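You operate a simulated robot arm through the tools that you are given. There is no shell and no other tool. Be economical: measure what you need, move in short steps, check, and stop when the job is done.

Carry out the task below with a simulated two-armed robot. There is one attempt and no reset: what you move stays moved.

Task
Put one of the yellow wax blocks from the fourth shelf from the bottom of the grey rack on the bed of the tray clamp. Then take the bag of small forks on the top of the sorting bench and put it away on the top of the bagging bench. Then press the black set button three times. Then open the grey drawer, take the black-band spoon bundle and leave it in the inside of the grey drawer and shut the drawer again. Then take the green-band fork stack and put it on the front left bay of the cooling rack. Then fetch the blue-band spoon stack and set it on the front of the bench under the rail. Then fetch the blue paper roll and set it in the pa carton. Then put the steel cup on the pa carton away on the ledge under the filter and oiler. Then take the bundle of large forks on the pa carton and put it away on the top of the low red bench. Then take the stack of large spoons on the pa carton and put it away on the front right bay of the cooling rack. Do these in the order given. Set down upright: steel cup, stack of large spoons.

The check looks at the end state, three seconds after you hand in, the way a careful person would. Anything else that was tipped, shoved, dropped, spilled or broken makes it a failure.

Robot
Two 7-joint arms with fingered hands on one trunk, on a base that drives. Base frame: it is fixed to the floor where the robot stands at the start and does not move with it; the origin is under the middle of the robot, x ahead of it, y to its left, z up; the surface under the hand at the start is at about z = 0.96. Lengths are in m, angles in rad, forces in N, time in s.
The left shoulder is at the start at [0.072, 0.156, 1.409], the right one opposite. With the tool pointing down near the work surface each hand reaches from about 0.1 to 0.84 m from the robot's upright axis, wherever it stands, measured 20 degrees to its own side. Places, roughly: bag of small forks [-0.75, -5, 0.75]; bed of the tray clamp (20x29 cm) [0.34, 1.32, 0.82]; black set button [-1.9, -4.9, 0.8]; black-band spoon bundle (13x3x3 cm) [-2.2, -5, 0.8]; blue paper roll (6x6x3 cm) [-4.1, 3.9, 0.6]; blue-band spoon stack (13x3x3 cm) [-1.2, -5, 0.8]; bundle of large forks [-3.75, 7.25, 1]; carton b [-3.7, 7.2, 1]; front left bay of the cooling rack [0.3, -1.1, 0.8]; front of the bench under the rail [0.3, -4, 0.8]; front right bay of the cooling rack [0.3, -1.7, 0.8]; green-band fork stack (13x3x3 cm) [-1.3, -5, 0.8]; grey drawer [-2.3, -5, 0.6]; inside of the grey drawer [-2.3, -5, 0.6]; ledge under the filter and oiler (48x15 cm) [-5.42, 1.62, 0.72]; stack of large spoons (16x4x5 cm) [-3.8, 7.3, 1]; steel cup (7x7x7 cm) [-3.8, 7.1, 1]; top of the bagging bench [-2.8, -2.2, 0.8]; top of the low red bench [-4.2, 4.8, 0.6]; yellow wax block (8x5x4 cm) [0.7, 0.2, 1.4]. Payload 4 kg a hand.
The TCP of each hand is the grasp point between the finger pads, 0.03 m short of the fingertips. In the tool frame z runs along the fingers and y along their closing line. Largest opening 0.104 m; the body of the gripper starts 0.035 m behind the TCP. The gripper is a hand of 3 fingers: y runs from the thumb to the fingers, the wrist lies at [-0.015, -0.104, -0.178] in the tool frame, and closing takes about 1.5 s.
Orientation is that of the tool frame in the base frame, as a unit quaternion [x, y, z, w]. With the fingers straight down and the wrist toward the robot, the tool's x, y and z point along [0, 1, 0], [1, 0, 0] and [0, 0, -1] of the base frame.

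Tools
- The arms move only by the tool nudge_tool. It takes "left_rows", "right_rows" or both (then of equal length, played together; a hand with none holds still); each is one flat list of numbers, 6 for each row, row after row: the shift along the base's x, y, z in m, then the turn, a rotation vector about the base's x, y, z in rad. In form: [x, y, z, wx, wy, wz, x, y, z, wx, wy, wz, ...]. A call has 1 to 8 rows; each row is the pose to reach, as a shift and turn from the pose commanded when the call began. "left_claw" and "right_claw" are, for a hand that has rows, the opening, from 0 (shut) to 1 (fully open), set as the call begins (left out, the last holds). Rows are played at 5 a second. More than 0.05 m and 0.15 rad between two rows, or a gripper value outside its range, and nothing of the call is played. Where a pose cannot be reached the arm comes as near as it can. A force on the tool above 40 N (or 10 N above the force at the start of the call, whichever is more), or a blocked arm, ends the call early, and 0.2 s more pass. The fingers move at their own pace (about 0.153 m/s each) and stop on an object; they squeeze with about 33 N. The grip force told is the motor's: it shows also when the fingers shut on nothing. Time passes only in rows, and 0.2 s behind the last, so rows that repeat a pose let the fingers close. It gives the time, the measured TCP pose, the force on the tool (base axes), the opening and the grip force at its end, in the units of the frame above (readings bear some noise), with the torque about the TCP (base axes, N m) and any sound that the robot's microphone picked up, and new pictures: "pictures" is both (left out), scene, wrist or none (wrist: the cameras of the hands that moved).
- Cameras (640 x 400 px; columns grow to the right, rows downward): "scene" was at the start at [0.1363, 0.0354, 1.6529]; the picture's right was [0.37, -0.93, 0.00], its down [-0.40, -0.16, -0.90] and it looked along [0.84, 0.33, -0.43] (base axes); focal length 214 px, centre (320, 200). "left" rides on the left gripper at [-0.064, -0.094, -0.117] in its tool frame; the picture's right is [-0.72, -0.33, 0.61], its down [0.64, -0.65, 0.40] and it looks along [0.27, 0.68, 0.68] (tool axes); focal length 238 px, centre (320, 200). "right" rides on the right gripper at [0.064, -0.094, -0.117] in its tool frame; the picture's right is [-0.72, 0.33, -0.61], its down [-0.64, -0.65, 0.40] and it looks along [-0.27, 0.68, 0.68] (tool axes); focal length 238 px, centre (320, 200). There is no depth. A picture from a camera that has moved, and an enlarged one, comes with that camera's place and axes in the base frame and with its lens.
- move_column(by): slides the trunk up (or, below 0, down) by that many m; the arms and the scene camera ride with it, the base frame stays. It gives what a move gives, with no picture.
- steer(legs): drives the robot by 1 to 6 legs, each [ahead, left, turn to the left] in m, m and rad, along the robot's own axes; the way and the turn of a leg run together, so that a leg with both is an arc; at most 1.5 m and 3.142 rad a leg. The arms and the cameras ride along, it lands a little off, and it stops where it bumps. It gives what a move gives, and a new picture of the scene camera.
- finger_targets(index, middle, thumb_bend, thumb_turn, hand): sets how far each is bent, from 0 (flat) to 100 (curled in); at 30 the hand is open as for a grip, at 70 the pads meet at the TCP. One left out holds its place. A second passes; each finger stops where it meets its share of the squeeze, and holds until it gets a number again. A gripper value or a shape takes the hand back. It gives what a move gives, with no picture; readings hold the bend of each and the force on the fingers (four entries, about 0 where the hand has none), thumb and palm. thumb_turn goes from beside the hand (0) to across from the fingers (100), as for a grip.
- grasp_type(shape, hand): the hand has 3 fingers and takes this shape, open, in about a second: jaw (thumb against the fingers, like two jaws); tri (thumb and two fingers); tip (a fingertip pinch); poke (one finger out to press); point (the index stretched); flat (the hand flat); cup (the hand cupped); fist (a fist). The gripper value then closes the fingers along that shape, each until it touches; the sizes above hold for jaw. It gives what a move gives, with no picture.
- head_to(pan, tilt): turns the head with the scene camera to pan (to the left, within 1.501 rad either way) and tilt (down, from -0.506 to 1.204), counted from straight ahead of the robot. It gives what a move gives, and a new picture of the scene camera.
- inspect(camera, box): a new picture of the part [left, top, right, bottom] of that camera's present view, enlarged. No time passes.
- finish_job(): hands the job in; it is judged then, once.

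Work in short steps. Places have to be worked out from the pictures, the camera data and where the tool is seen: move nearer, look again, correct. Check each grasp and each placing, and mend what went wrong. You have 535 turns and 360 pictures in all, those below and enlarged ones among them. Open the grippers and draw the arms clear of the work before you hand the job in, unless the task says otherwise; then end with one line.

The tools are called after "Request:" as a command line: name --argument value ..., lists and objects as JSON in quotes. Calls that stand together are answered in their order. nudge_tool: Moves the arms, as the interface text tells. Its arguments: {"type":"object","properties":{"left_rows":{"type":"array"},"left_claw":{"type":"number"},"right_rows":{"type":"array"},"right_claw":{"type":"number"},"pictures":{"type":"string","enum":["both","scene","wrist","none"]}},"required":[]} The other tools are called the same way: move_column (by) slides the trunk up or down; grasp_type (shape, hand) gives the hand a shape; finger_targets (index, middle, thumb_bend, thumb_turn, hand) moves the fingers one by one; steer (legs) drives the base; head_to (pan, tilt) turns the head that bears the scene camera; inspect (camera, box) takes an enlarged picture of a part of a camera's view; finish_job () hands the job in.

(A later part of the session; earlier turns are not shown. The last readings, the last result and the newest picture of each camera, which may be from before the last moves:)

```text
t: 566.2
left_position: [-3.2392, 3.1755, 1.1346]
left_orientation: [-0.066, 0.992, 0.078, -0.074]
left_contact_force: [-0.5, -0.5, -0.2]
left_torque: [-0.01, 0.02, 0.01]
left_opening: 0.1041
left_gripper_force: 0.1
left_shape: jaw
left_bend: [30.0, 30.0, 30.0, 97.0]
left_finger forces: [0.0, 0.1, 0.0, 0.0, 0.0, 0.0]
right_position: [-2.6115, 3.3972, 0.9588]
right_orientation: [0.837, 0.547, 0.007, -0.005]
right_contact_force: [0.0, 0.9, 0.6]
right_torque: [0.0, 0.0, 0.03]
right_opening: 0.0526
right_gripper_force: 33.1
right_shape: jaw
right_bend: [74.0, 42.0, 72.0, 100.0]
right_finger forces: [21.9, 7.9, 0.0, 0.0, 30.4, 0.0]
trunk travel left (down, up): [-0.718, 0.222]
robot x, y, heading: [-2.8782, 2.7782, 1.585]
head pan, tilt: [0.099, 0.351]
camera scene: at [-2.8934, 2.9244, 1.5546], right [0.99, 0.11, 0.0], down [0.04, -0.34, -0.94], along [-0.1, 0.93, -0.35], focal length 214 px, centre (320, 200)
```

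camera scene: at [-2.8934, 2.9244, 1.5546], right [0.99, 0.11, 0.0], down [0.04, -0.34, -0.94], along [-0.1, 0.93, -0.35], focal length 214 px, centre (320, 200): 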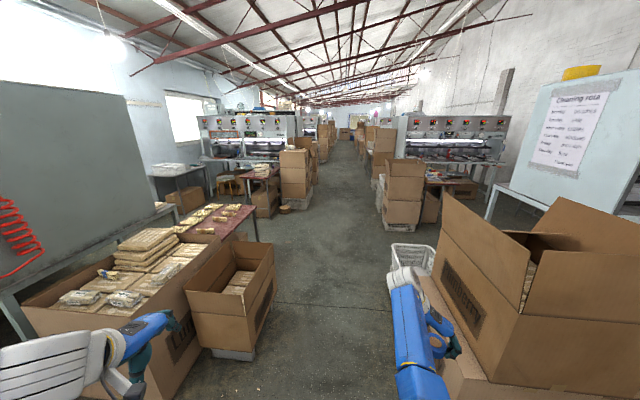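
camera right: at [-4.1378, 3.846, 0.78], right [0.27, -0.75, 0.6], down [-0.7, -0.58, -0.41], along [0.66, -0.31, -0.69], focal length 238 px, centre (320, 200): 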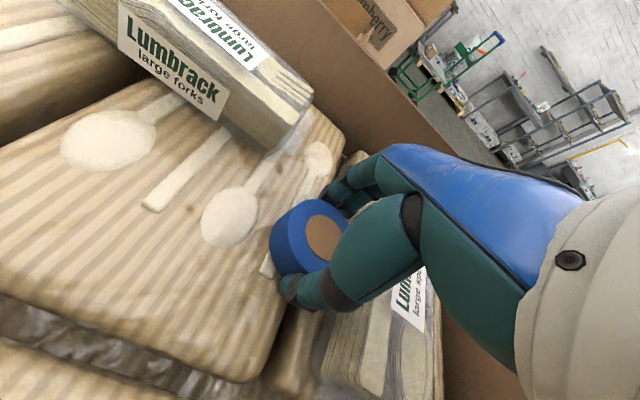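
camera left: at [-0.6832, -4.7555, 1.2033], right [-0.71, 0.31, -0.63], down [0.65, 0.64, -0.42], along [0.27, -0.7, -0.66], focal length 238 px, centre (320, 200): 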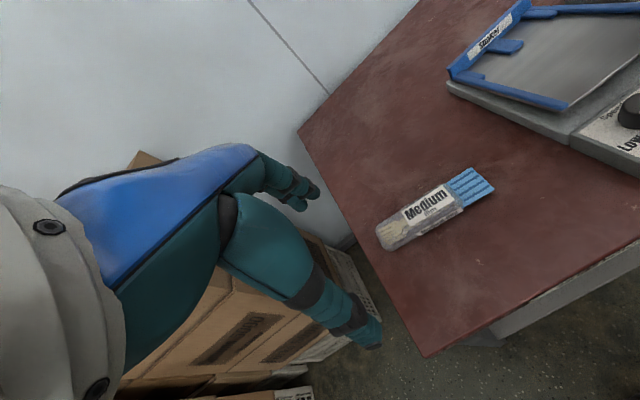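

The aisle between cartons is about 0.88 m wide, centred near x=-2.94. I centre and drive through.

Request:
steer --legs '[[0, 0.06, -0.014], [1.4, 0, 0], [1.2, 0, 0]]'

Request:
head_to --pan 0.4 --tilt 0.45

```text
t: 579.4
left_position: [-3.2602, 5.7835, 1.1339]
left_orientation: [-0.054, 0.993, 0.077, -0.073]
left_contact_force: [-0.5, 0.4, -0.1]
left_torque: [-0.02, -0.02, -0.04]
left_opening: 0.104
left_gripper_force: 0.1
left_shape: jaw
left_bend: [30.0, 30.0, 30.0, 97.0]
left_finger forces: [0.0, 0.0, 0.0, 0.0, 0.1, 0.1]
right_position: [-2.6272, 5.9902, 0.9598]
right_orientation: [0.844, 0.536, 0.005, -0.006]
right_contact_force: [-0.2, -0.4, -0.6]
right_torque: [-0.01, 0.01, 0.03]
right_opening: 0.0527
right_gripper_force: 32.9
right_shape: jaw
right_bend: [74.0, 42.0, 72.0, 100.0]
right_finger forces: [22.0, 7.9, 0.0, 0.1, 30.5, 0.1]
trunk travel left (down, up): [-0.718, 0.222]
robot x, y, heading: [-2.9093, 5.3785, 1.554]
head pan, tilt: [0.099, 0.351]
camera scene: at [-2.9212, 5.5221, 1.5548], right [1.0, 0.08, 0.0], down [0.03, -0.34, -0.94], along [-0.08, 0.94, -0.34], focal length 214 px, centre (320, 200)
```

scene: 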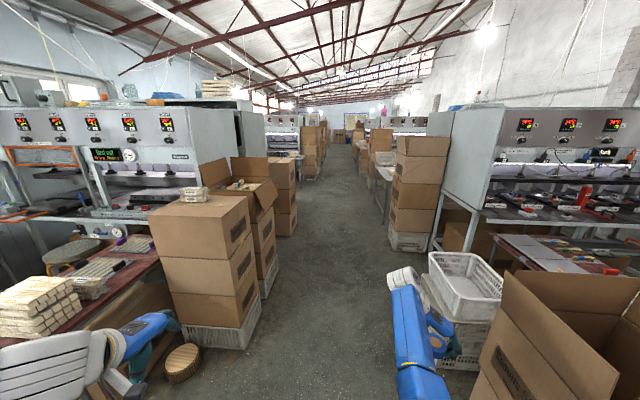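

```text
t: 580.2
left_position: [-3.2612, 5.7832, 1.1346]
left_orientation: [-0.057, 0.993, 0.079, -0.074]
left_contact_force: [-0.6, 0.4, -0.6]
left_torque: [0.02, -0.02, 0.01]
left_opening: 0.1039
left_gripper_force: 0.0
left_shape: jaw
left_bend: [30.0, 30.0, 30.0, 97.0]
left_finger forces: [0.1, 0.0, 0.0, 0.1, 0.0, 0.0]
right_position: [-2.6266, 5.99, 0.9598]
right_orientation: [0.844, 0.536, 0.005, -0.006]
right_contact_force: [0.3, 0.1, 0.0]
right_torque: [-0.01, -0.02, -0.01]
right_opening: 0.0525
right_gripper_force: 33.3
right_shape: jaw
right_bend: [74.0, 42.0, 72.0, 100.0]
right_finger forces: [22.1, 8.0, 0.0, 0.0, 30.5, 0.1]
trunk travel left (down, up): [-0.718, 0.222]
robot x, y, heading: [-2.9087, 5.3772, 1.554]
head pan, tilt: [0.4, 0.45]
camera scene: at [-2.9479, 5.516, 1.5454], right [0.93, 0.37, 0.0], down [0.16, -0.41, -0.9], along [-0.34, 0.83, -0.44], focal length 214 px, centre (320, 200)
```

scene: 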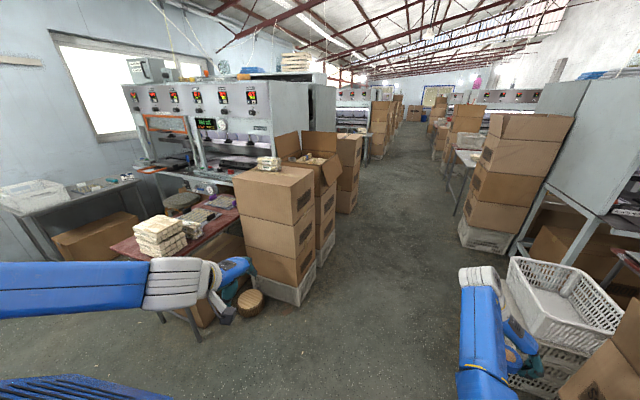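

The open carton of the second stack matches carton b at (-3.7, 7.2). I zoom on it.

Request:
inspect --camera "scene" --box '[225, 120, 375, 220]'

```text
4.00 times, centred on (300, 170) of scene
camera zoom: at [-2.9479, 5.516, 1.5454], right [0.93, 0.37, 0.0], down [0.16, -0.41, -0.9], along [-0.34, 0.83, -0.44], focal length 858 px, centre (400, 320)
```

zoom: 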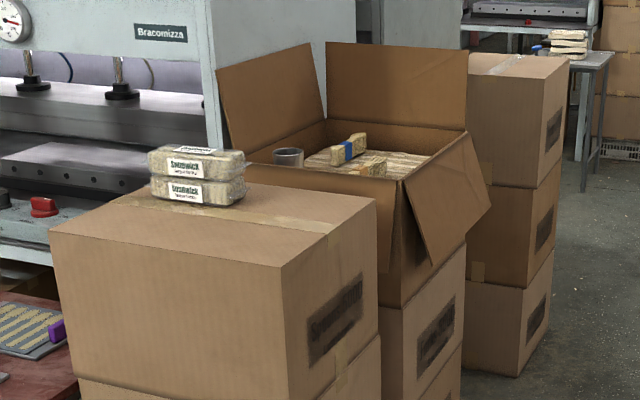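

The pa carton is open, with cup and bundles on its contents. I raise the trunk fully and drive to (-2.68, 7.1), then turn to face it (-x).

Request:
move_column --by 0.222

Request:
steer --legs '[[1.4, -0.2, 0.02], [0.3, 0, 0], [0, 0, 1.57]]'

Request:
head_to --pan 0 --tilt 0.6

```text
t: 582.6
left_position: [-3.2617, 5.7832, 1.3567]
left_orientation: [-0.057, 0.993, 0.078, -0.074]
left_contact_force: [0.3, 0.1, 0.5]
left_torque: [-0.03, 0.0, -0.02]
left_opening: 0.1042
left_gripper_force: 0.1
left_shape: jaw
left_bend: [30.0, 30.0, 30.0, 97.0]
left_finger forces: [0.0, 0.0, 0.1, 0.0, 0.0, 0.1]
right_position: [-2.6273, 5.9898, 1.1814]
right_orientation: [0.844, 0.537, 0.006, -0.006]
right_contact_force: [0.3, -1.4, -0.7]
right_torque: [-0.03, -0.03, -0.01]
right_opening: 0.0527
right_gripper_force: 32.4
right_shape: jaw
right_bend: [74.0, 42.0, 72.0, 100.0]
right_finger forces: [22.1, 8.0, 0.0, 0.1, 30.5, 0.0]
trunk travel left (down, up): [-0.94, 0.0]
robot x, y, heading: [-2.908, 5.3759, 1.558]
head pan, tilt: [0.4, 0.45]
```

```text
t: 595.0
left_position: [-3.1045, 6.6999, 1.3559]
left_orientation: [0.752, -0.65, -0.002, 0.108]
left_contact_force: [-0.5, 0.2, 0.4]
left_torque: [0.0, 0.04, 0.0]
left_opening: 0.1038
left_gripper_force: 0.1
left_shape: jaw
left_bend: [30.0, 30.0, 30.0, 97.0]
left_finger forces: [0.0, 0.0, 0.0, 0.0, 0.0, 0.1]
right_position: [-3.3323, 7.3287, 1.1811]
right_orientation: [0.201, 0.98, -0.002, -0.009]
right_contact_force: [-0.4, 0.7, 0.1]
right_torque: [-0.01, 0.05, -0.03]
right_opening: 0.0525
right_gripper_force: 32.8
right_shape: jaw
right_bend: [74.0, 42.0, 72.0, 100.0]
right_finger forces: [22.1, 7.9, 0.0, 0.1, 30.2, 0.0]
trunk travel left (down, up): [-0.94, 0.0]
robot x, y, heading: [-2.7124, 7.0677, -3.124]
head pan, tilt: [0.4, 0.45]
camera scene: at [-2.8483, 7.0247, 1.7672], right [-0.4, 0.91, 0.0], down [0.4, 0.18, -0.9], along [-0.82, -0.36, -0.44], focal length 214 px, centre (320, 200)
```

scene: 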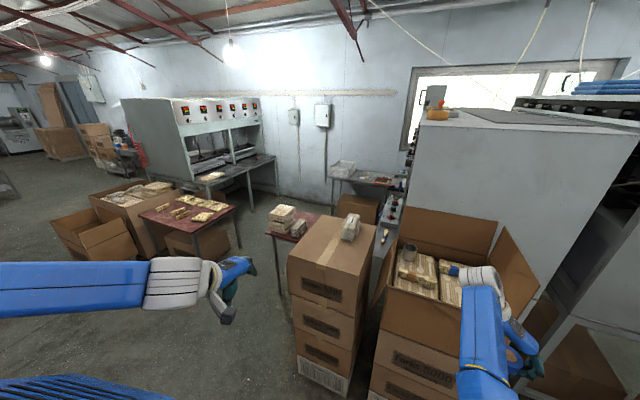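

```text
t: 595.9
left_position: [-3.1049, 6.6986, 1.3565]
left_orientation: [0.754, -0.647, -0.002, 0.111]
left_contact_force: [0.2, 0.4, -0.1]
left_torque: [-0.02, 0.0, -0.02]
left_opening: 0.104
left_gripper_force: 0.1
left_shape: jaw
left_bend: [30.0, 30.0, 30.0, 97.0]
left_finger forces: [0.0, 0.1, 0.1, 0.0, 0.0, 0.0]
right_position: [-3.3291, 7.3295, 1.1814]
right_orientation: [0.201, 0.98, -0.002, -0.008]
right_contact_force: [0.4, -0.1, -0.1]
right_torque: [0.0, -0.03, -0.02]
right_opening: 0.0525
right_gripper_force: 33.1
right_shape: jaw
right_bend: [74.0, 42.0, 72.0, 100.0]
right_finger forces: [22.1, 8.1, 0.1, 0.0, 30.1, 0.0]
trunk travel left (down, up): [-0.94, 0.0]
robot x, y, heading: [-2.7089, 7.0663, -3.119]
head pan, tilt: [0.0, 0.6]
camera scene: at [-2.8526, 7.0599, 1.7537], right [-0.02, 1.0, 0.0], down [0.57, 0.01, -0.82], along [-0.82, -0.01, -0.57], focal length 214 px, centre (320, 200)
```

scene: 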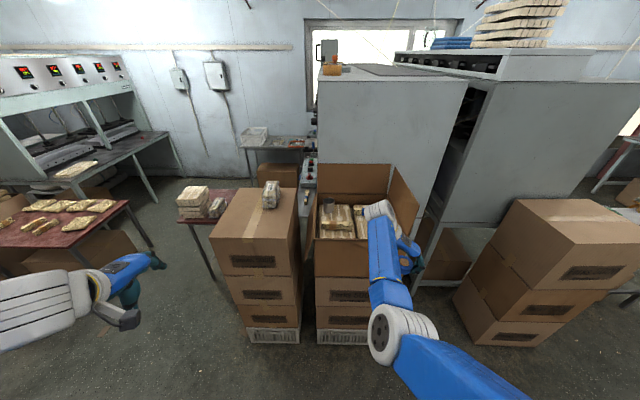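

Request:
inspect --camera "scene" --box '[290, 150, 430, 290]'

Request:
inspect --camera "right" --box '[0, 0, 640, 400]'

```text
2.86 times, centred on (360, 220) of scene
camera zoom: at [-2.8526, 7.0599, 1.7537], right [-0.02, 1.0, 0.0], down [0.57, 0.01, -0.82], along [-0.82, -0.01, -0.57], focal length 613 px, centre (206, 143)
```

zoom: 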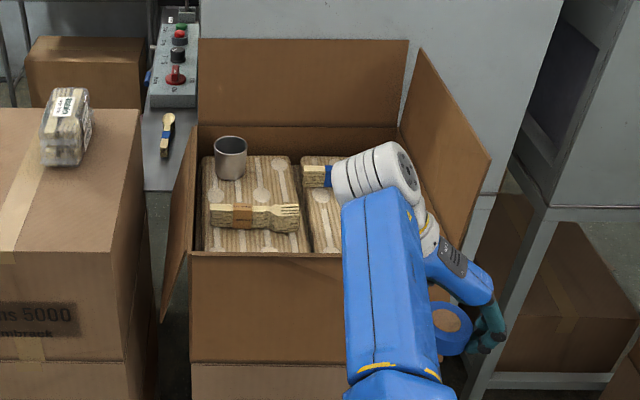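

```text
1.00 times, centred on (320, 200) of right (not enlarged: the box is as wide or as high as the picture)
camera zoom: at [-3.4242, 7.2675, 1.3013], right [0.8, 0.02, 0.6], down [0.32, -0.85, -0.41], along [0.5, 0.52, -0.69], focal length 238 px, centre (320, 200)
```

zoom: 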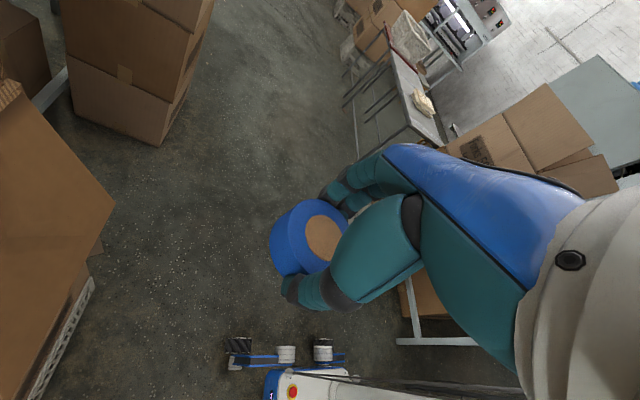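

I can see the cup and two bundles, but my arm hides the right part. I drive in so the wrist camera can look down into the carton.

Request:
steer --legs '[[0.28, 0.0, -0.02]]'

Request:
inspect --camera "right" --box '[0, 0, 640, 400]'

Request:
inspect --camera "scene" --box '[270, 180, 450, 320]'

```text
t: 597.9
left_position: [-3.3861, 6.7034, 1.3598]
left_orientation: [0.748, -0.655, -0.005, 0.111]
left_contact_force: [0.5, 0.3, 0.4]
left_torque: [-0.01, 0.01, -0.01]
left_opening: 0.1039
left_gripper_force: 0.0
left_shape: jaw
left_bend: [30.0, 30.0, 30.0, 97.0]
left_finger forces: [0.0, 0.0, 0.1, 0.0, 0.1, 0.1]
right_position: [-3.6006, 7.3379, 1.1853]
right_orientation: [0.21, 0.978, -0.002, -0.011]
right_contact_force: [-0.2, 0.4, 0.0]
right_torque: [0.05, 0.01, 0.03]
right_opening: 0.0524
right_gripper_force: 33.3
right_shape: jaw
right_bend: [74.0, 42.0, 72.0, 100.0]
right_finger forces: [22.2, 8.0, 0.0, 0.0, 30.0, 0.0]
trunk travel left (down, up): [-0.94, 0.0]
robot x, y, heading: [-2.9885, 7.0617, 3.139]
head pan, tilt: [0.0, 0.6]
camera scene: at [-3.1243, 7.0605, 1.7546], right [0.0, 1.0, 0.0], down [0.56, 0.0, -0.83], along [-0.83, 0.0, -0.56], focal length 214 px, centre (320, 200)
```

scene: 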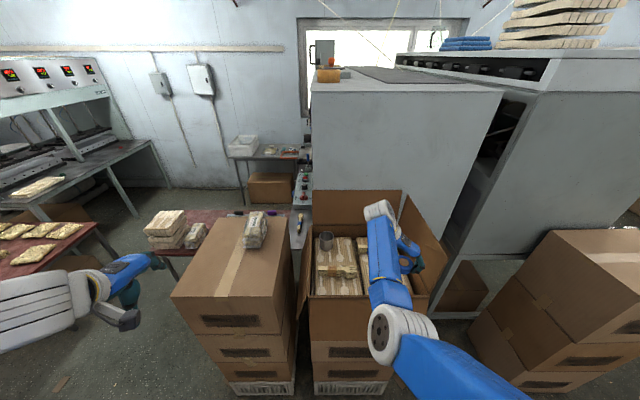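

```text
1.00 times, centred on (320, 200) of right (not enlarged: the box is as wide or as high as the picture)
camera zoom: at [-3.6947, 7.2785, 1.3052], right [0.8, 0.0, 0.6], down [0.31, -0.86, -0.41], along [0.51, 0.51, -0.69], focal length 238 px, centre (320, 200)
```

zoom: 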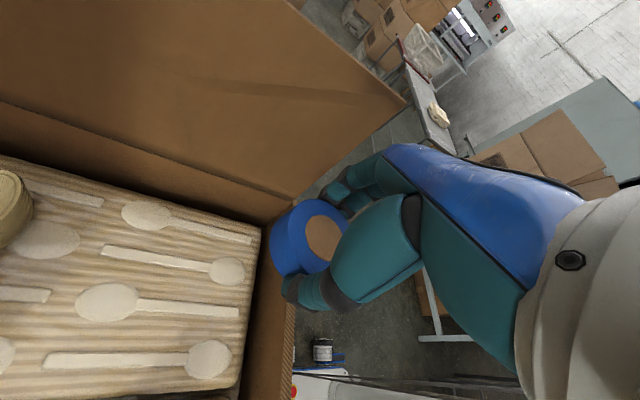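

```text
2.86 times, centred on (360, 250) of scene
camera zoom: at [-3.1243, 7.0605, 1.7546], right [0.0, 1.0, 0.0], down [0.56, 0.0, -0.83], along [-0.83, 0.0, -0.56], focal length 613 px, centre (206, 57)
```

zoom: 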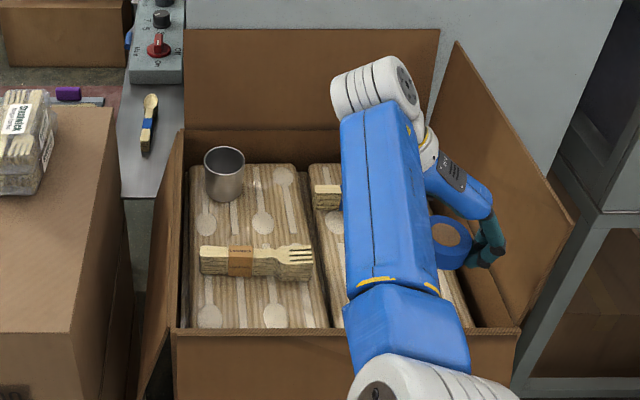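

The right-hand pack's front half is free: the roll goes there. The orange-band fork bundle and the spoon stack are further left and back. I creep 5 cm in and lower.

Request:
steer --legs '[[0.05, 0.01, 0]]'

Request:
move_column --by -0.11

Request:
inspect --camera "right" --box '[0, 0, 640, 400]'

```text
t: 598.8
left_position: [-3.4317, 6.6883, 1.3622]
left_orientation: [0.752, -0.649, -0.008, 0.115]
left_contact_force: [1.0, 0.5, 0.3]
left_torque: [-0.02, 0.09, -0.02]
left_opening: 0.1039
left_gripper_force: 0.0
left_shape: jaw
left_bend: [30.0, 30.0, 30.0, 97.0]
left_finger forces: [0.0, 0.0, 0.1, 0.1, 0.1, 0.0]
right_position: [-3.6436, 7.329, 1.1883]
right_orientation: [0.21, 0.978, -0.003, -0.013]
right_contact_force: [0.2, -0.5, -0.4]
right_torque: [-0.03, 0.03, -0.03]
right_opening: 0.0525
right_gripper_force: 33.1
right_shape: jaw
right_bend: [74.0, 42.0, 72.0, 100.0]
right_finger forces: [22.1, 8.1, 0.1, 0.0, 30.2, 0.0]
trunk travel left (down, up): [-0.94, 0.0]
robot x, y, heading: [-3.0414, 7.0516, 3.14]
head pan, tilt: [0.0, 0.6]
camera scene: at [-3.1693, 7.0482, 1.755], right [0.0, 1.0, 0.0], down [0.56, 0.0, -0.83], along [-0.83, 0.0, -0.56], focal length 214 px, centre (320, 200)
```

scene: 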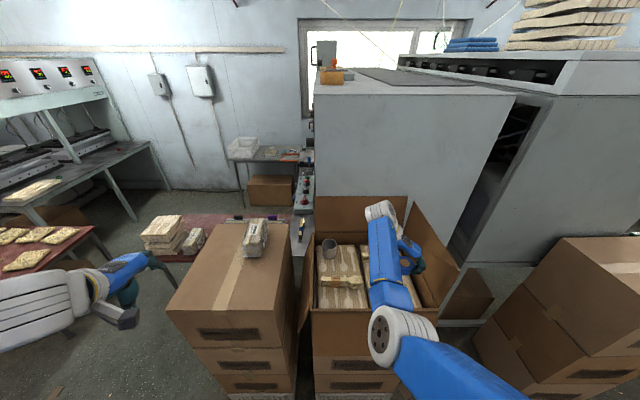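

```text
t: 600.2
left_position: [-3.4419, 6.6881, 1.2504]
left_orientation: [0.755, -0.646, -0.003, 0.114]
left_contact_force: [0.3, -0.1, -0.5]
left_torque: [0.01, -0.01, 0.01]
left_opening: 0.1037
left_gripper_force: 0.1
left_shape: jaw
left_bend: [30.0, 30.0, 30.0, 97.0]
left_finger forces: [0.0, 0.1, 0.0, 0.0, 0.0, 0.1]
right_position: [-3.6522, 7.3319, 1.073]
right_orientation: [0.21, 0.978, -0.002, -0.01]
right_contact_force: [0.0, -0.6, -0.4]
right_torque: [0.02, 0.02, -0.03]
right_opening: 0.0525
right_gripper_force: 32.8
right_shape: jaw
right_bend: [74.0, 42.0, 72.0, 100.0]
right_finger forces: [22.2, 8.0, 0.0, 0.0, 30.3, 0.0]
trunk travel left (down, up): [-0.83, 0.11]
robot x, y, heading: [-3.04, 7.0561, 3.147]
head pan, tilt: [0.0, 0.6]
```

```text
1.00 times, centred on (320, 200) of right (not enlarged: the box is as wide or as high as the picture)
camera zoom: at [-3.7474, 7.2717, 1.1933], right [0.8, 0.0, 0.6], down [0.31, -0.86, -0.41], along [0.51, 0.51, -0.69], focal length 238 px, centre (320, 200)
```

zoom: 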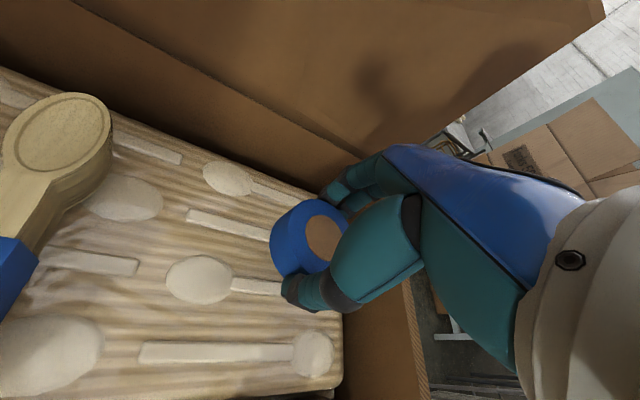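

The spoon stack is in view at left; the roll hovers over free pack. I lower the rest until contact.

Request:
move_column --by -0.03

Request:
nudge_tool --right_rows '[0, 0, -0.007, 0, 0, 0, 0, 0, -0.014, 0, 0, 0]' --pictures "none"

Request:
nudge_tool --right_rows '[0, 0, -0.006, 0, 0, 0, 0, 0, -0.012, 0, 0, 0]' --pictures "wrist"

```text
t: 601.0
left_position: [-3.4428, 6.6896, 1.2215]
left_orientation: [0.754, -0.646, -0.004, 0.115]
left_contact_force: [0.8, -0.4, 0.3]
left_torque: [0.03, -0.01, -0.01]
left_opening: 0.1039
left_gripper_force: 0.0
left_shape: jaw
left_bend: [30.0, 30.0, 30.0, 97.0]
left_finger forces: [0.1, 0.0, 0.0, 0.0, 0.1, 0.1]
right_position: [-3.6508, 7.3325, 1.0423]
right_orientation: [0.21, 0.978, -0.003, -0.009]
right_contact_force: [1.3, -0.7, -1.0]
right_torque: [-0.01, 0.02, -0.01]
right_opening: 0.0524
right_gripper_force: 33.2
right_shape: jaw
right_bend: [74.0, 42.0, 72.0, 100.0]
right_finger forces: [22.1, 8.1, 0.0, 0.0, 30.3, 0.0]
trunk travel left (down, up): [-0.8, 0.14]
robot x, y, heading: [-3.0395, 7.0545, 3.14]
head pan, tilt: [0.0, 0.6]
```

```text
t: 601.6
left_position: [-3.4392, 6.6871, 1.2206]
left_orientation: [0.755, -0.646, -0.005, 0.115]
left_contact_force: [0.1, 0.7, 0.9]
left_torque: [-0.02, 0.03, 0.01]
left_opening: 0.1042
left_gripper_force: 0.1
left_shape: jaw
left_bend: [30.0, 30.0, 30.0, 97.0]
left_finger forces: [0.0, 0.1, 0.0, 0.0, 0.1, 0.0]
right_position: [-3.6522, 7.3308, 1.0337]
right_orientation: [0.21, 0.978, -0.002, -0.014]
right_contact_force: [-4.3, 0.7, 13.0]
right_torque: [0.49, -0.03, 0.13]
right_opening: 0.0524
right_gripper_force: 33.0
right_shape: jaw
right_bend: [74.0, 42.0, 72.0, 100.0]
right_finger forces: [30.6, 14.4, 0.1, 0.0, 31.5, 0.0]
trunk travel left (down, up): [-0.8, 0.14]
robot x, y, heading: [-3.0392, 7.0497, 3.141]
head pan, tilt: [0.0, 0.6]
```

```text
t: 602.1
left_position: [-3.4401, 6.6884, 1.2215]
left_orientation: [0.755, -0.646, -0.004, 0.114]
left_contact_force: [0.4, -0.3, 0.1]
left_torque: [0.01, -0.01, 0.0]
left_opening: 0.104
left_gripper_force: 0.1
left_shape: jaw
left_bend: [30.0, 30.0, 30.0, 97.0]
left_finger forces: [0.0, 0.0, 0.0, 0.0, 0.0, 0.0]
right_position: [-3.6539, 7.3343, 1.0335]
right_orientation: [0.212, 0.977, 0.002, -0.02]
right_contact_force: [6.6, -5.1, 22.9]
right_torque: [0.09, -0.36, -0.15]
right_opening: 0.0524
right_gripper_force: 32.8
right_shape: jaw
right_bend: [74.0, 41.0, 72.0, 100.0]
right_finger forces: [30.1, 17.4, 0.0, 0.0, 40.6, 0.1]
trunk travel left (down, up): [-0.8, 0.14]
robot x, y, heading: [-3.0403, 7.0519, 3.137]
head pan, tilt: [0.0, 0.6]
stopped in row 2 (right hand): the force on the tool passed its limit at 42 N (the readings are from after the stop); the commanded pose is now the measured one
camera right: at [-3.7478, 7.2723, 1.1542], right [0.81, -0.01, 0.58], down [0.3, -0.85, -0.43], along [0.5, 0.52, -0.69], focal length 238 px, centre (320, 200)
```

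right: 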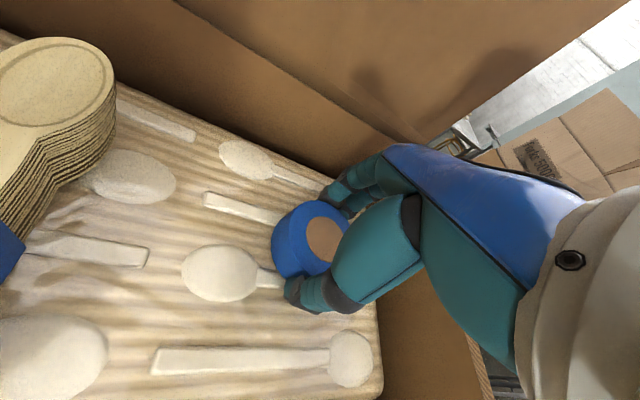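

Contact on the pack (TCP 1.034). I ease up, release gently, and rise.

Request:
nudge_tool --right_rows '[0, 0, 0.003, 0, 0, 0, 0, 0, 0.003, 0, 0, 0]' --pictures "none"

Request:
nudge_tool --right_rows '[0, 0, 0, 0, 0, 0, 0, 0, 0, 0, 0, 0, 0, 0, 0, 0, 0, 0, 0, 0, 0, 0, 0, 0]' --right_claw 0.85 --pictures "none"

Request:
move_column --by 0.14

Request:
inspect --camera "right" --box '[0, 0, 640, 400]'

```text
t: 602.7
left_position: [-3.4404, 6.688, 1.2223]
left_orientation: [0.755, -0.646, -0.005, 0.115]
left_contact_force: [0.4, -0.1, 0.6]
left_torque: [-0.01, 0.01, -0.02]
left_opening: 0.1042
left_gripper_force: 0.1
left_shape: jaw
left_bend: [30.0, 30.0, 30.0, 97.0]
left_finger forces: [0.1, 0.0, 0.1, 0.0, 0.0, 0.1]
right_position: [-3.6546, 7.3346, 1.0338]
right_orientation: [0.212, 0.977, 0.001, -0.018]
right_contact_force: [2.1, -4.4, 14.0]
right_torque: [0.26, -0.19, -0.07]
right_opening: 0.0521
right_gripper_force: 32.9
right_shape: jaw
right_bend: [74.0, 41.0, 72.0, 100.0]
right_finger forces: [32.3, 13.4, 0.1, 0.1, 35.8, 0.0]
trunk travel left (down, up): [-0.8, 0.14]
robot x, y, heading: [-3.0428, 7.0529, 3.14]
head pan, tilt: [0.0, 0.6]
```

```text
t: 603.7
left_position: [-3.4421, 6.6879, 1.2201]
left_orientation: [0.755, -0.645, -0.004, 0.116]
left_contact_force: [0.6, -0.3, 0.0]
left_torque: [0.01, 0.0, 0.01]
left_opening: 0.1039
left_gripper_force: 0.1
left_shape: jaw
left_bend: [30.0, 30.0, 30.0, 97.0]
left_finger forces: [0.0, 0.1, 0.0, 0.1, 0.1, 0.1]
right_position: [-3.6543, 7.3335, 1.0331]
right_orientation: [0.212, 0.977, 0.0, -0.018]
right_contact_force: [-2.1, -3.1, 16.6]
right_torque: [0.47, -0.48, -0.01]
right_opening: 0.0844
right_gripper_force: 0.0
right_shape: jaw
right_bend: [27.0, 34.0, 44.0, 99.0]
right_finger forces: [0.1, 16.6, 0.0, 0.0, 0.1, 0.1]
trunk travel left (down, up): [-0.8, 0.14]
robot x, y, heading: [-3.0413, 7.0566, 3.135]
head pan, tilt: [0.0, 0.6]
```

```text
t: 605.3
left_position: [-3.4444, 6.6895, 1.3606]
left_orientation: [0.756, -0.645, -0.002, 0.115]
left_contact_force: [-0.1, -0.3, 0.4]
left_torque: [0.01, 0.01, 0.0]
left_opening: 0.104
left_gripper_force: 0.1
left_shape: jaw
left_bend: [30.0, 30.0, 30.0, 97.0]
left_finger forces: [0.0, 0.1, 0.0, 0.1, 0.0, 0.0]
right_position: [-3.6568, 7.336, 1.1716]
right_orientation: [0.212, 0.977, 0.0, -0.017]
right_contact_force: [0.0, -0.2, -0.3]
right_torque: [0.0, -0.03, -0.01]
right_opening: 0.0881
right_gripper_force: 0.1
right_shape: jaw
right_bend: [27.0, 33.0, 44.0, 99.0]
right_finger forces: [0.0, 0.0, 0.0, 0.0, 0.0, 0.0]
trunk travel left (down, up): [-0.94, 0.0]
robot x, y, heading: [-3.0364, 7.0551, 3.139]
head pan, tilt: [0.0, 0.6]
```

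```text
1.00 times, centred on (320, 200) of right (not enlarged: the box is as wide or as high as the picture)
camera zoom: at [-3.7504, 7.2749, 1.2918], right [0.81, 0.0, 0.59], down [0.3, -0.86, -0.42], along [0.5, 0.52, -0.69], focal length 238 px, centre (320, 200)
```

zoom: 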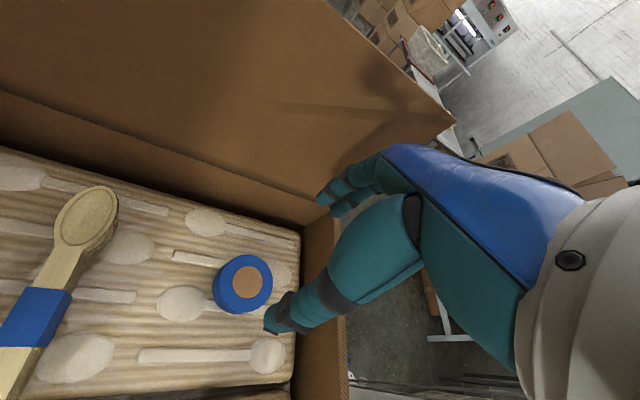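

The roll is in the pa carton. Next the steel cup: I back off and turn the hand to neutral (closing fore-aft), since the cup stands near the left wall.

Request:
steer --legs '[[-0.3, 0, 0]]'

Request:
nudge_tool --right_rows '[0, -0.01, 0, 0, 0, 0.141, 0, -0.02, 0, 0, 0, 0.282, 0, -0.03, 0, 0, 0, 0.423, 0, -0.04, 0, 0, 0, 0.564, 0, -0.05, 0, 0, 0, 0.705, 0, -0.06, 0, 0, 0, 0.846, 0, -0.07, 0, 0, 0, 0.987, 0, -0.08, 0, 0, 0, 1.128]' --right_claw 1 --pictures "none"

Request:
nudge_tool --right_rows '[0, 0, 0, 0, 0, 0.141, 0, 0, 0, 0, 0, 0.282, 0, 0, 0, 0, 0, 0.423, 0, 0, 0, 0, 0, 0.564, 0, 0, 0, 0, 0, 0.705, 0, 0, 0, 0, 0, 0.846]' --pictures "scene"

```text
t: 607.4
left_position: [-3.1505, 6.6888, 1.3587]
left_orientation: [0.755, -0.646, -0.002, 0.113]
left_contact_force: [0.2, 0.4, 0.8]
left_torque: [-0.01, -0.03, 0.0]
left_opening: 0.1039
left_gripper_force: 0.0
left_shape: jaw
left_bend: [30.0, 30.0, 30.0, 97.0]
left_finger forces: [0.0, 0.2, 0.0, 0.1, 0.0, 0.1]
right_position: [-3.3604, 7.3348, 1.1681]
right_orientation: [0.213, 0.977, 0.001, -0.015]
right_contact_force: [-0.5, -0.2, 0.1]
right_torque: [0.0, -0.03, 0.02]
right_opening: 0.0882
right_gripper_force: 0.0
right_shape: jaw
right_bend: [27.0, 33.0, 44.0, 99.0]
right_finger forces: [0.0, 0.0, 0.0, 0.0, 0.0, 0.0]
trunk travel left (down, up): [-0.94, 0.0]
robot x, y, heading: [-2.7396, 7.0529, 3.135]
head pan, tilt: [0.0, 0.6]
camera scene: at [-2.8922, 7.05, 1.7529], right [0.0, 1.0, 0.0], down [0.57, 0.0, -0.82], along [-0.82, 0.0, -0.57], focal length 214 px, centre (320, 200)
```

scene: 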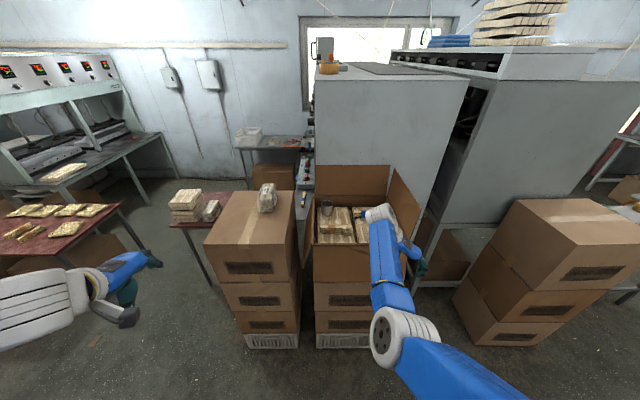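

```text
t: 609.4
left_position: [-3.1435, 6.6859, 1.3619]
left_orientation: [0.758, -0.641, -0.003, 0.119]
left_contact_force: [-0.2, -0.4, 0.0]
left_torque: [-0.01, 0.01, 0.02]
left_opening: 0.1041
left_gripper_force: 0.0
left_shape: jaw
left_bend: [30.0, 30.0, 30.0, 97.0]
left_finger forces: [0.0, 0.1, 0.1, 0.0, 0.0, 0.0]
right_position: [-3.3652, 7.3029, 1.1945]
right_orientation: [-0.326, 0.944, 0.033, -0.02]
right_contact_force: [0.0, -0.7, -0.3]
right_torque: [0.01, 0.0, 0.02]
right_opening: 0.1038
right_gripper_force: 0.1
right_shape: jaw
right_bend: [30.0, 30.0, 30.0, 98.0]
right_finger forces: [0.0, 0.2, 0.0, 0.1, 0.0, 0.0]
trunk travel left (down, up): [-0.94, 0.0]
robot x, y, heading: [-2.7398, 7.051, 3.141]
head pan, tilt: [0.0, 0.6]
stopped in row 8 (right hand): the arm was blocked; the commanded pose is now the measured one
```

```text
t: 610.8
left_position: [-3.1414, 6.6873, 1.3631]
left_orientation: [0.757, -0.643, -0.003, 0.117]
left_contact_force: [0.0, 0.1, 0.0]
left_torque: [-0.02, 0.01, -0.03]
left_opening: 0.104
left_gripper_force: 0.0
left_shape: jaw
left_bend: [30.0, 30.0, 30.0, 97.0]
left_finger forces: [0.0, 0.0, 0.0, 0.0, 0.0, 0.1]
right_position: [-3.3659, 7.3011, 1.1926]
right_orientation: [-0.688, 0.725, 0.019, -0.029]
right_contact_force: [-0.7, -0.6, -1.3]
right_torque: [-0.01, 0.03, 0.02]
right_opening: 0.104
right_gripper_force: 0.1
right_shape: jaw
right_bend: [30.0, 30.0, 30.0, 98.0]
right_finger forces: [0.0, 0.0, 0.0, 0.1, 0.0, 0.1]
trunk travel left (down, up): [-0.94, 0.0]
robot x, y, heading: [-2.7397, 7.0486, 3.137]
head pan, tilt: [0.0, 0.6]
camera scene: at [-2.8824, 7.0519, 1.7538], right [0.0, 1.0, 0.0], down [0.57, 0.0, -0.82], along [-0.82, 0.0, -0.57], focal length 214 px, centre (320, 200)
```

scene: 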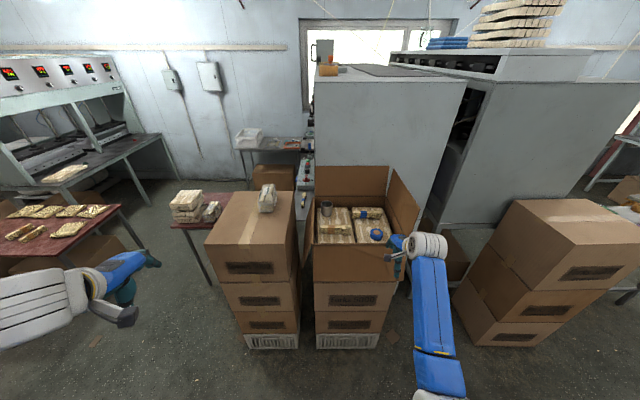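

The hand is nearly neutral and the view is clear now. I zoom on the carton to locate cup, forks and spoons.

Request:
inspect --camera "scene" --box '[290, 160, 430, 270]'

```text
3.64 times, centred on (360, 215) of scene
camera zoom: at [-2.8824, 7.0519, 1.7538], right [0.0, 1.0, 0.0], down [0.57, 0.0, -0.82], along [-0.82, 0.0, -0.57], focal length 780 px, centre (174, 146)
```

zoom: 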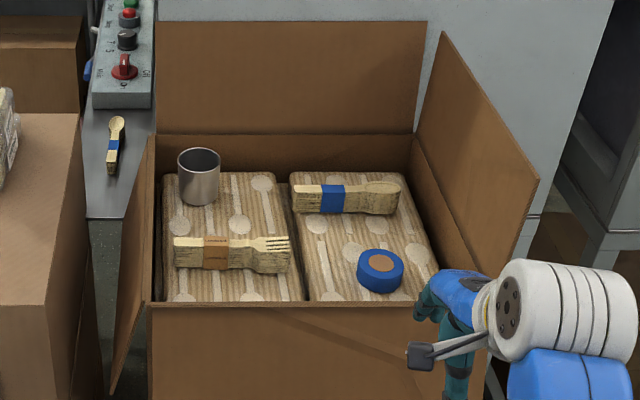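

Cup centre ≈ (-3.845, 7.09) on a surface at z≈0.993. I position the open hand above it.

Request:
nudge_tool --right_rows '[-0.03, -0.01, 0, 0, -0.03, 0, -0.06, -0.02, 0, 0.01, -0.06, 0, -0.06, -0.02, 0, 0.01, -0.06, 0]' --right_claw 0.9 --pictures "none"

Request:
steer --legs '[[0.38, 0.19, 0]]'

Request:
nudge_tool --right_rows '[0, 0, 0, 0, 0, 0, 0, 0, 0, 0, 0, 0, 0, 0, 0, 0, 0, 0, 0, 0, 0, 0, 0, 0, 0, 0, 0, 0, 0, 0]' --pictures "wrist"

```text
t: 611.6
left_position: [-3.1434, 6.6855, 1.3629]
left_orientation: [0.759, -0.641, -0.003, 0.117]
left_contact_force: [-0.5, -0.1, 0.2]
left_torque: [0.0, -0.01, 0.02]
left_opening: 0.104
left_gripper_force: 0.1
left_shape: jaw
left_bend: [30.0, 30.0, 30.0, 97.0]
left_finger forces: [0.0, 0.0, 0.0, 0.0, 0.0, 0.0]
right_position: [-3.4257, 7.281, 1.193]
right_orientation: [-0.687, 0.727, 0.003, -0.004]
right_contact_force: [0.6, -0.7, 0.3]
right_torque: [0.0, 0.0, 0.01]
right_opening: 0.0941
right_gripper_force: 0.1
right_shape: jaw
right_bend: [29.0, 32.0, 35.0, 98.0]
right_finger forces: [0.0, 0.0, 0.0, 0.0, 0.0, 0.0]
trunk travel left (down, up): [-0.94, 0.0]
robot x, y, heading: [-2.7387, 7.0513, 3.138]
head pan, tilt: [0.0, 0.6]
```

```text
t: 614.2
left_position: [-3.5173, 6.5002, 1.3646]
left_orientation: [0.758, -0.641, -0.003, 0.12]
left_contact_force: [0.1, 0.2, 0.0]
left_torque: [-0.01, 0.03, -0.01]
left_opening: 0.104
left_gripper_force: 0.1
left_shape: jaw
left_bend: [30.0, 30.0, 30.0, 97.0]
left_finger forces: [0.0, 0.0, 0.0, 0.0, 0.0, 0.0]
right_position: [-3.8026, 7.0941, 1.1938]
right_orientation: [-0.688, 0.726, 0.002, -0.006]
right_contact_force: [0.0, -0.6, 0.7]
right_torque: [0.03, 0.0, 0.0]
right_opening: 0.0938
right_gripper_force: 0.1
right_shape: jaw
right_bend: [29.0, 32.0, 35.0, 98.0]
right_finger forces: [0.0, 0.0, 0.0, 0.1, 0.0, 0.0]
trunk travel left (down, up): [-0.94, 0.0]
robot x, y, heading: [-3.1215, 6.8622, 3.142]
head pan, tilt: [0.0, 0.6]
camera scene: at [-3.2568, 6.8663, 1.7543], right [0.0, 1.0, 0.0], down [0.56, 0.0, -0.83], along [-0.83, 0.0, -0.56], focal length 214 px, centre (320, 200)
```

scene: 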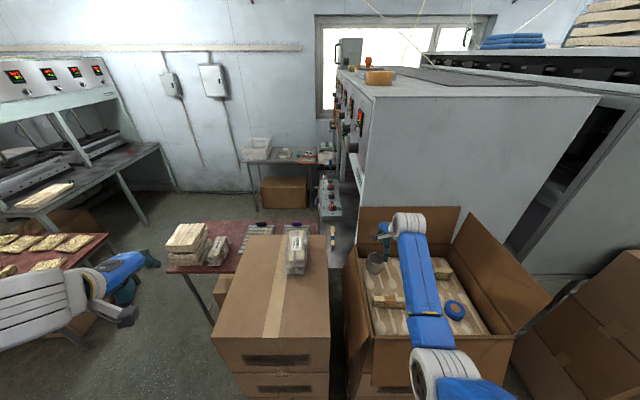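

```text
t: 615.4
left_position: [-3.5213, 6.4945, 1.3619]
left_orientation: [0.76, -0.639, -0.003, 0.119]
left_contact_force: [-1.3, 0.1, 1.2]
left_torque: [-0.01, 0.01, -0.01]
left_opening: 0.104
left_gripper_force: 0.0
left_shape: jaw
left_bend: [30.0, 30.0, 30.0, 97.0]
left_finger forces: [0.1, 0.0, 0.0, 0.0, 0.1, 0.0]
right_position: [-3.8042, 7.0902, 1.1921]
right_orientation: [-0.687, 0.726, 0.002, -0.004]
right_contact_force: [-1.1, -0.2, 0.1]
right_torque: [-0.01, -0.02, -0.02]
right_opening: 0.0939
right_gripper_force: 0.0
right_shape: jaw
right_bend: [29.0, 32.0, 35.0, 98.0]
right_finger forces: [0.1, 0.0, 0.1, 0.1, 0.1, 0.0]
trunk travel left (down, up): [-0.94, 0.0]
robot x, y, heading: [-3.1236, 6.8609, 3.141]
head pan, tilt: [0.0, 0.6]
camera right: at [-3.7147, 7.0216, 1.3097], right [-0.28, 0.74, 0.61], down [0.68, 0.6, -0.41], along [-0.68, 0.3, -0.67], focal length 238 px, centre (320, 200)
```

right: 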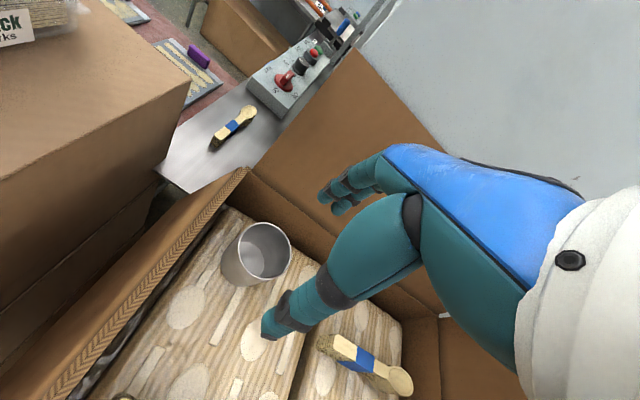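

Cup rim centre (-3.843, 7.091). I creep 3.7 cm in and lower the trunk around it.

Request:
steer --legs '[[0.037, 0, 0]]'

Request:
move_column --by -0.09

Request:
inspect --camera "right" --box '[100, 100, 500, 400]'

```text
t: 616.2
left_position: [-3.5506, 6.4926, 1.3647]
left_orientation: [0.762, -0.636, -0.006, 0.122]
left_contact_force: [-0.3, 0.2, 0.1]
left_torque: [-0.04, 0.06, 0.0]
left_opening: 0.1043
left_gripper_force: 0.0
left_shape: jaw
left_bend: [30.0, 30.0, 30.0, 97.0]
left_finger forces: [0.0, 0.0, 0.1, 0.0, 0.0, 0.1]
right_position: [-3.8359, 7.0905, 1.1976]
right_orientation: [-0.688, 0.726, 0.005, -0.007]
right_contact_force: [0.7, -0.7, 0.1]
right_torque: [0.05, -0.01, 0.0]
right_opening: 0.0937
right_gripper_force: 0.1
right_shape: jaw
right_bend: [29.0, 32.0, 35.0, 98.0]
right_finger forces: [0.1, 0.1, 0.0, 0.0, 0.1, 0.0]
trunk travel left (down, up): [-0.94, 0.0]
robot x, y, heading: [-3.1575, 6.8634, 3.137]
head pan, tilt: [0.0, 0.6]
camera scene: at [-3.292, 6.8625, 1.7545], right [0.0, 1.0, 0.0], down [0.56, 0.0, -0.83], along [-0.83, 0.0, -0.56], focal length 214 px, centre (320, 200)
```

scene: 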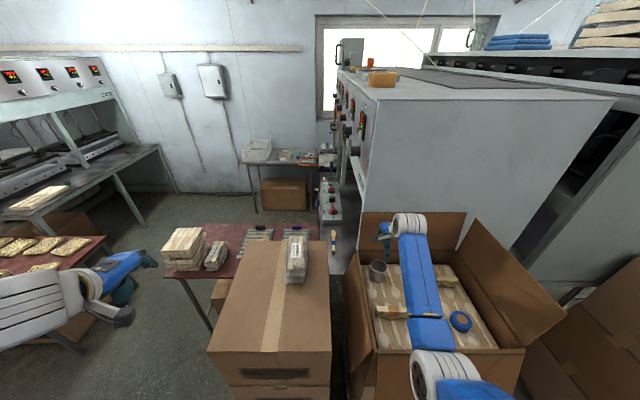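

```text
t: 617.5
left_position: [-3.5612, 6.4888, 1.2746]
left_orientation: [0.764, -0.634, -0.003, 0.121]
left_contact_force: [0.1, 0.0, -0.9]
left_torque: [0.02, 0.0, -0.01]
left_opening: 0.1038
left_gripper_force: 0.0
left_shape: jaw
left_bend: [30.0, 30.0, 30.0, 97.0]
left_finger forces: [0.0, 0.1, 0.1, 0.1, 0.1, 0.0]
right_position: [-3.843, 7.0893, 1.1029]
right_orientation: [-0.688, 0.726, 0.002, -0.004]
right_contact_force: [-0.3, -0.5, 0.0]
right_torque: [0.02, 0.0, 0.01]
right_opening: 0.0937
right_gripper_force: 0.0
right_shape: jaw
right_bend: [29.0, 32.0, 35.0, 98.0]
right_finger forces: [0.0, 0.1, 0.0, 0.0, 0.1, 0.0]
trunk travel left (down, up): [-0.85, 0.09]
robot x, y, heading: [-3.1576, 6.8624, 3.14]
head pan, tilt: [0.0, 0.6]
```

```text
1.33 times, centred on (300, 250) of right
camera zoom: at [-3.7514, 7.0218, 1.2198], right [-0.28, 0.74, 0.61], down [0.68, 0.6, -0.41], along [-0.68, 0.3, -0.67], focal length 318 px, centre (347, 133)
```

zoom: 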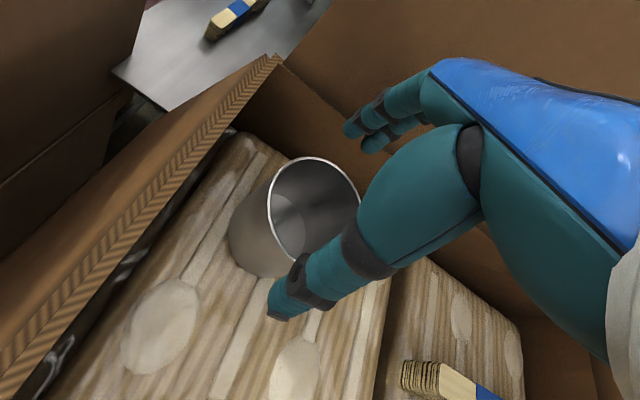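

Perfectly aligned. I lower 5.5 cm and close.

Request:
move_column --by -0.055

Request:
nudge_tool --right_rows '[0, 0, 0, 0, 0, 0, 0, 0, 0, 0, 0, 0, 0, 0, 0, 0, 0, 0, 0, 0, 0, 0, 0, 0, 0, 0, 0, 0, 0, 0, 0, 0, 0, 0, 0, 0]' --right_claw 0.4 --pictures "wrist"

```text
t: 618.5
left_position: [-3.5577, 6.4902, 1.2202]
left_orientation: [0.764, -0.634, -0.004, 0.121]
left_contact_force: [0.1, -1.0, -0.9]
left_torque: [-0.03, 0.01, 0.02]
left_opening: 0.1038
left_gripper_force: 0.0
left_shape: jaw
left_bend: [30.0, 30.0, 30.0, 97.0]
left_finger forces: [0.0, 0.1, 0.0, 0.0, 0.0, 0.0]
right_position: [-3.8387, 7.0907, 1.0496]
right_orientation: [-0.689, 0.725, 0.003, -0.006]
right_contact_force: [0.3, 0.0, -0.2]
right_torque: [-0.02, 0.0, -0.01]
right_opening: 0.0936
right_gripper_force: 0.1
right_shape: jaw
right_bend: [29.0, 32.0, 35.0, 98.0]
right_finger forces: [0.1, 0.1, 0.0, 0.0, 0.0, 0.0]
trunk travel left (down, up): [-0.795, 0.145]
robot x, y, heading: [-3.1583, 6.8652, 3.145]
head pan, tilt: [0.0, 0.6]
```

```text
t: 619.9
left_position: [-3.5567, 6.49, 1.2188]
left_orientation: [0.764, -0.634, -0.004, 0.12]
left_contact_force: [-0.1, 1.2, 0.4]
left_torque: [0.0, 0.01, -0.04]
left_opening: 0.1041
left_gripper_force: 0.0
left_shape: jaw
left_bend: [30.0, 30.0, 30.0, 97.0]
left_finger forces: [0.0, 0.0, 0.0, 0.1, 0.0, 0.1]
right_position: [-3.8399, 7.0904, 1.0493]
right_orientation: [-0.688, 0.725, 0.003, -0.005]
right_contact_force: [0.5, -1.0, 0.1]
right_torque: [-0.01, -0.01, -0.01]
right_opening: 0.0516
right_gripper_force: 33.4
right_shape: jaw
right_bend: [74.0, 45.0, 69.0, 100.0]
right_finger forces: [17.8, 11.3, 0.0, 0.0, 30.0, 0.0]
trunk travel left (down, up): [-0.795, 0.145]
robot x, y, heading: [-3.1556, 6.8657, 3.143]
head pan, tilt: [0.0, 0.6]
camera right: at [-3.7482, 7.0218, 1.1662], right [-0.28, 0.74, 0.61], down [0.68, 0.6, -0.41], along [-0.68, 0.3, -0.67], focal length 238 px, centre (320, 200)
```

right: 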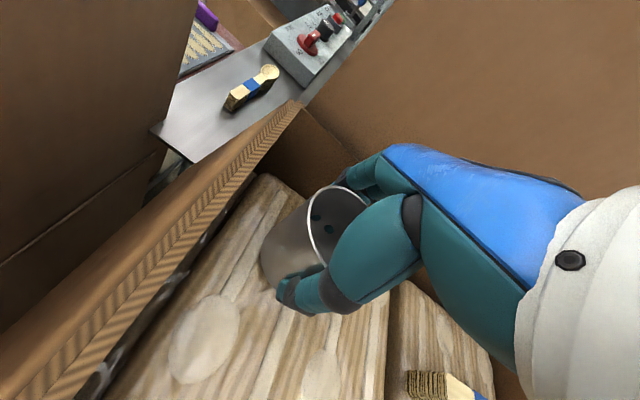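

The cup is held. I lift with the trunk and check its posture.

Request:
move_column --by 0.145

Request:
inspect --camera "right" --box '[0, 0, 640, 400]'

```text
t: 621.6
left_position: [-3.5579, 6.4904, 1.3647]
left_orientation: [0.764, -0.634, -0.004, 0.12]
left_contact_force: [0.0, -0.1, -0.6]
left_torque: [0.0, -0.01, -0.01]
left_opening: 0.1044
left_gripper_force: 0.0
left_shape: jaw
left_bend: [30.0, 30.0, 30.0, 97.0]
left_finger forces: [0.1, 0.0, 0.0, 0.1, 0.0, 0.0]
right_position: [-3.8415, 7.0916, 1.1936]
right_orientation: [-0.688, 0.726, 0.003, -0.006]
right_contact_force: [-0.7, -0.4, -0.8]
right_torque: [0.03, 0.02, 0.0]
right_opening: 0.0517
right_gripper_force: 33.5
right_shape: jaw
right_bend: [74.0, 45.0, 69.0, 100.0]
right_finger forces: [17.8, 11.3, 0.0, 0.0, 30.0, 0.1]
trunk travel left (down, up): [-0.94, 0.0]
robot x, y, heading: [-3.1584, 6.861, 3.142]
head pan, tilt: [0.0, 0.6]
```

```text
1.00 times, centred on (320, 200) of right (not enlarged: the box is as wide or as high as the picture)
camera zoom: at [-3.7485, 7.0217, 1.311], right [-0.28, 0.74, 0.61], down [0.68, 0.6, -0.41], along [-0.68, 0.3, -0.67], focal length 238 px, centre (320, 200)
```

zoom: 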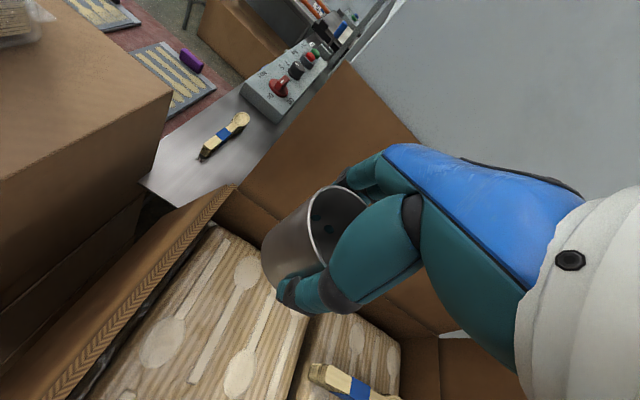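

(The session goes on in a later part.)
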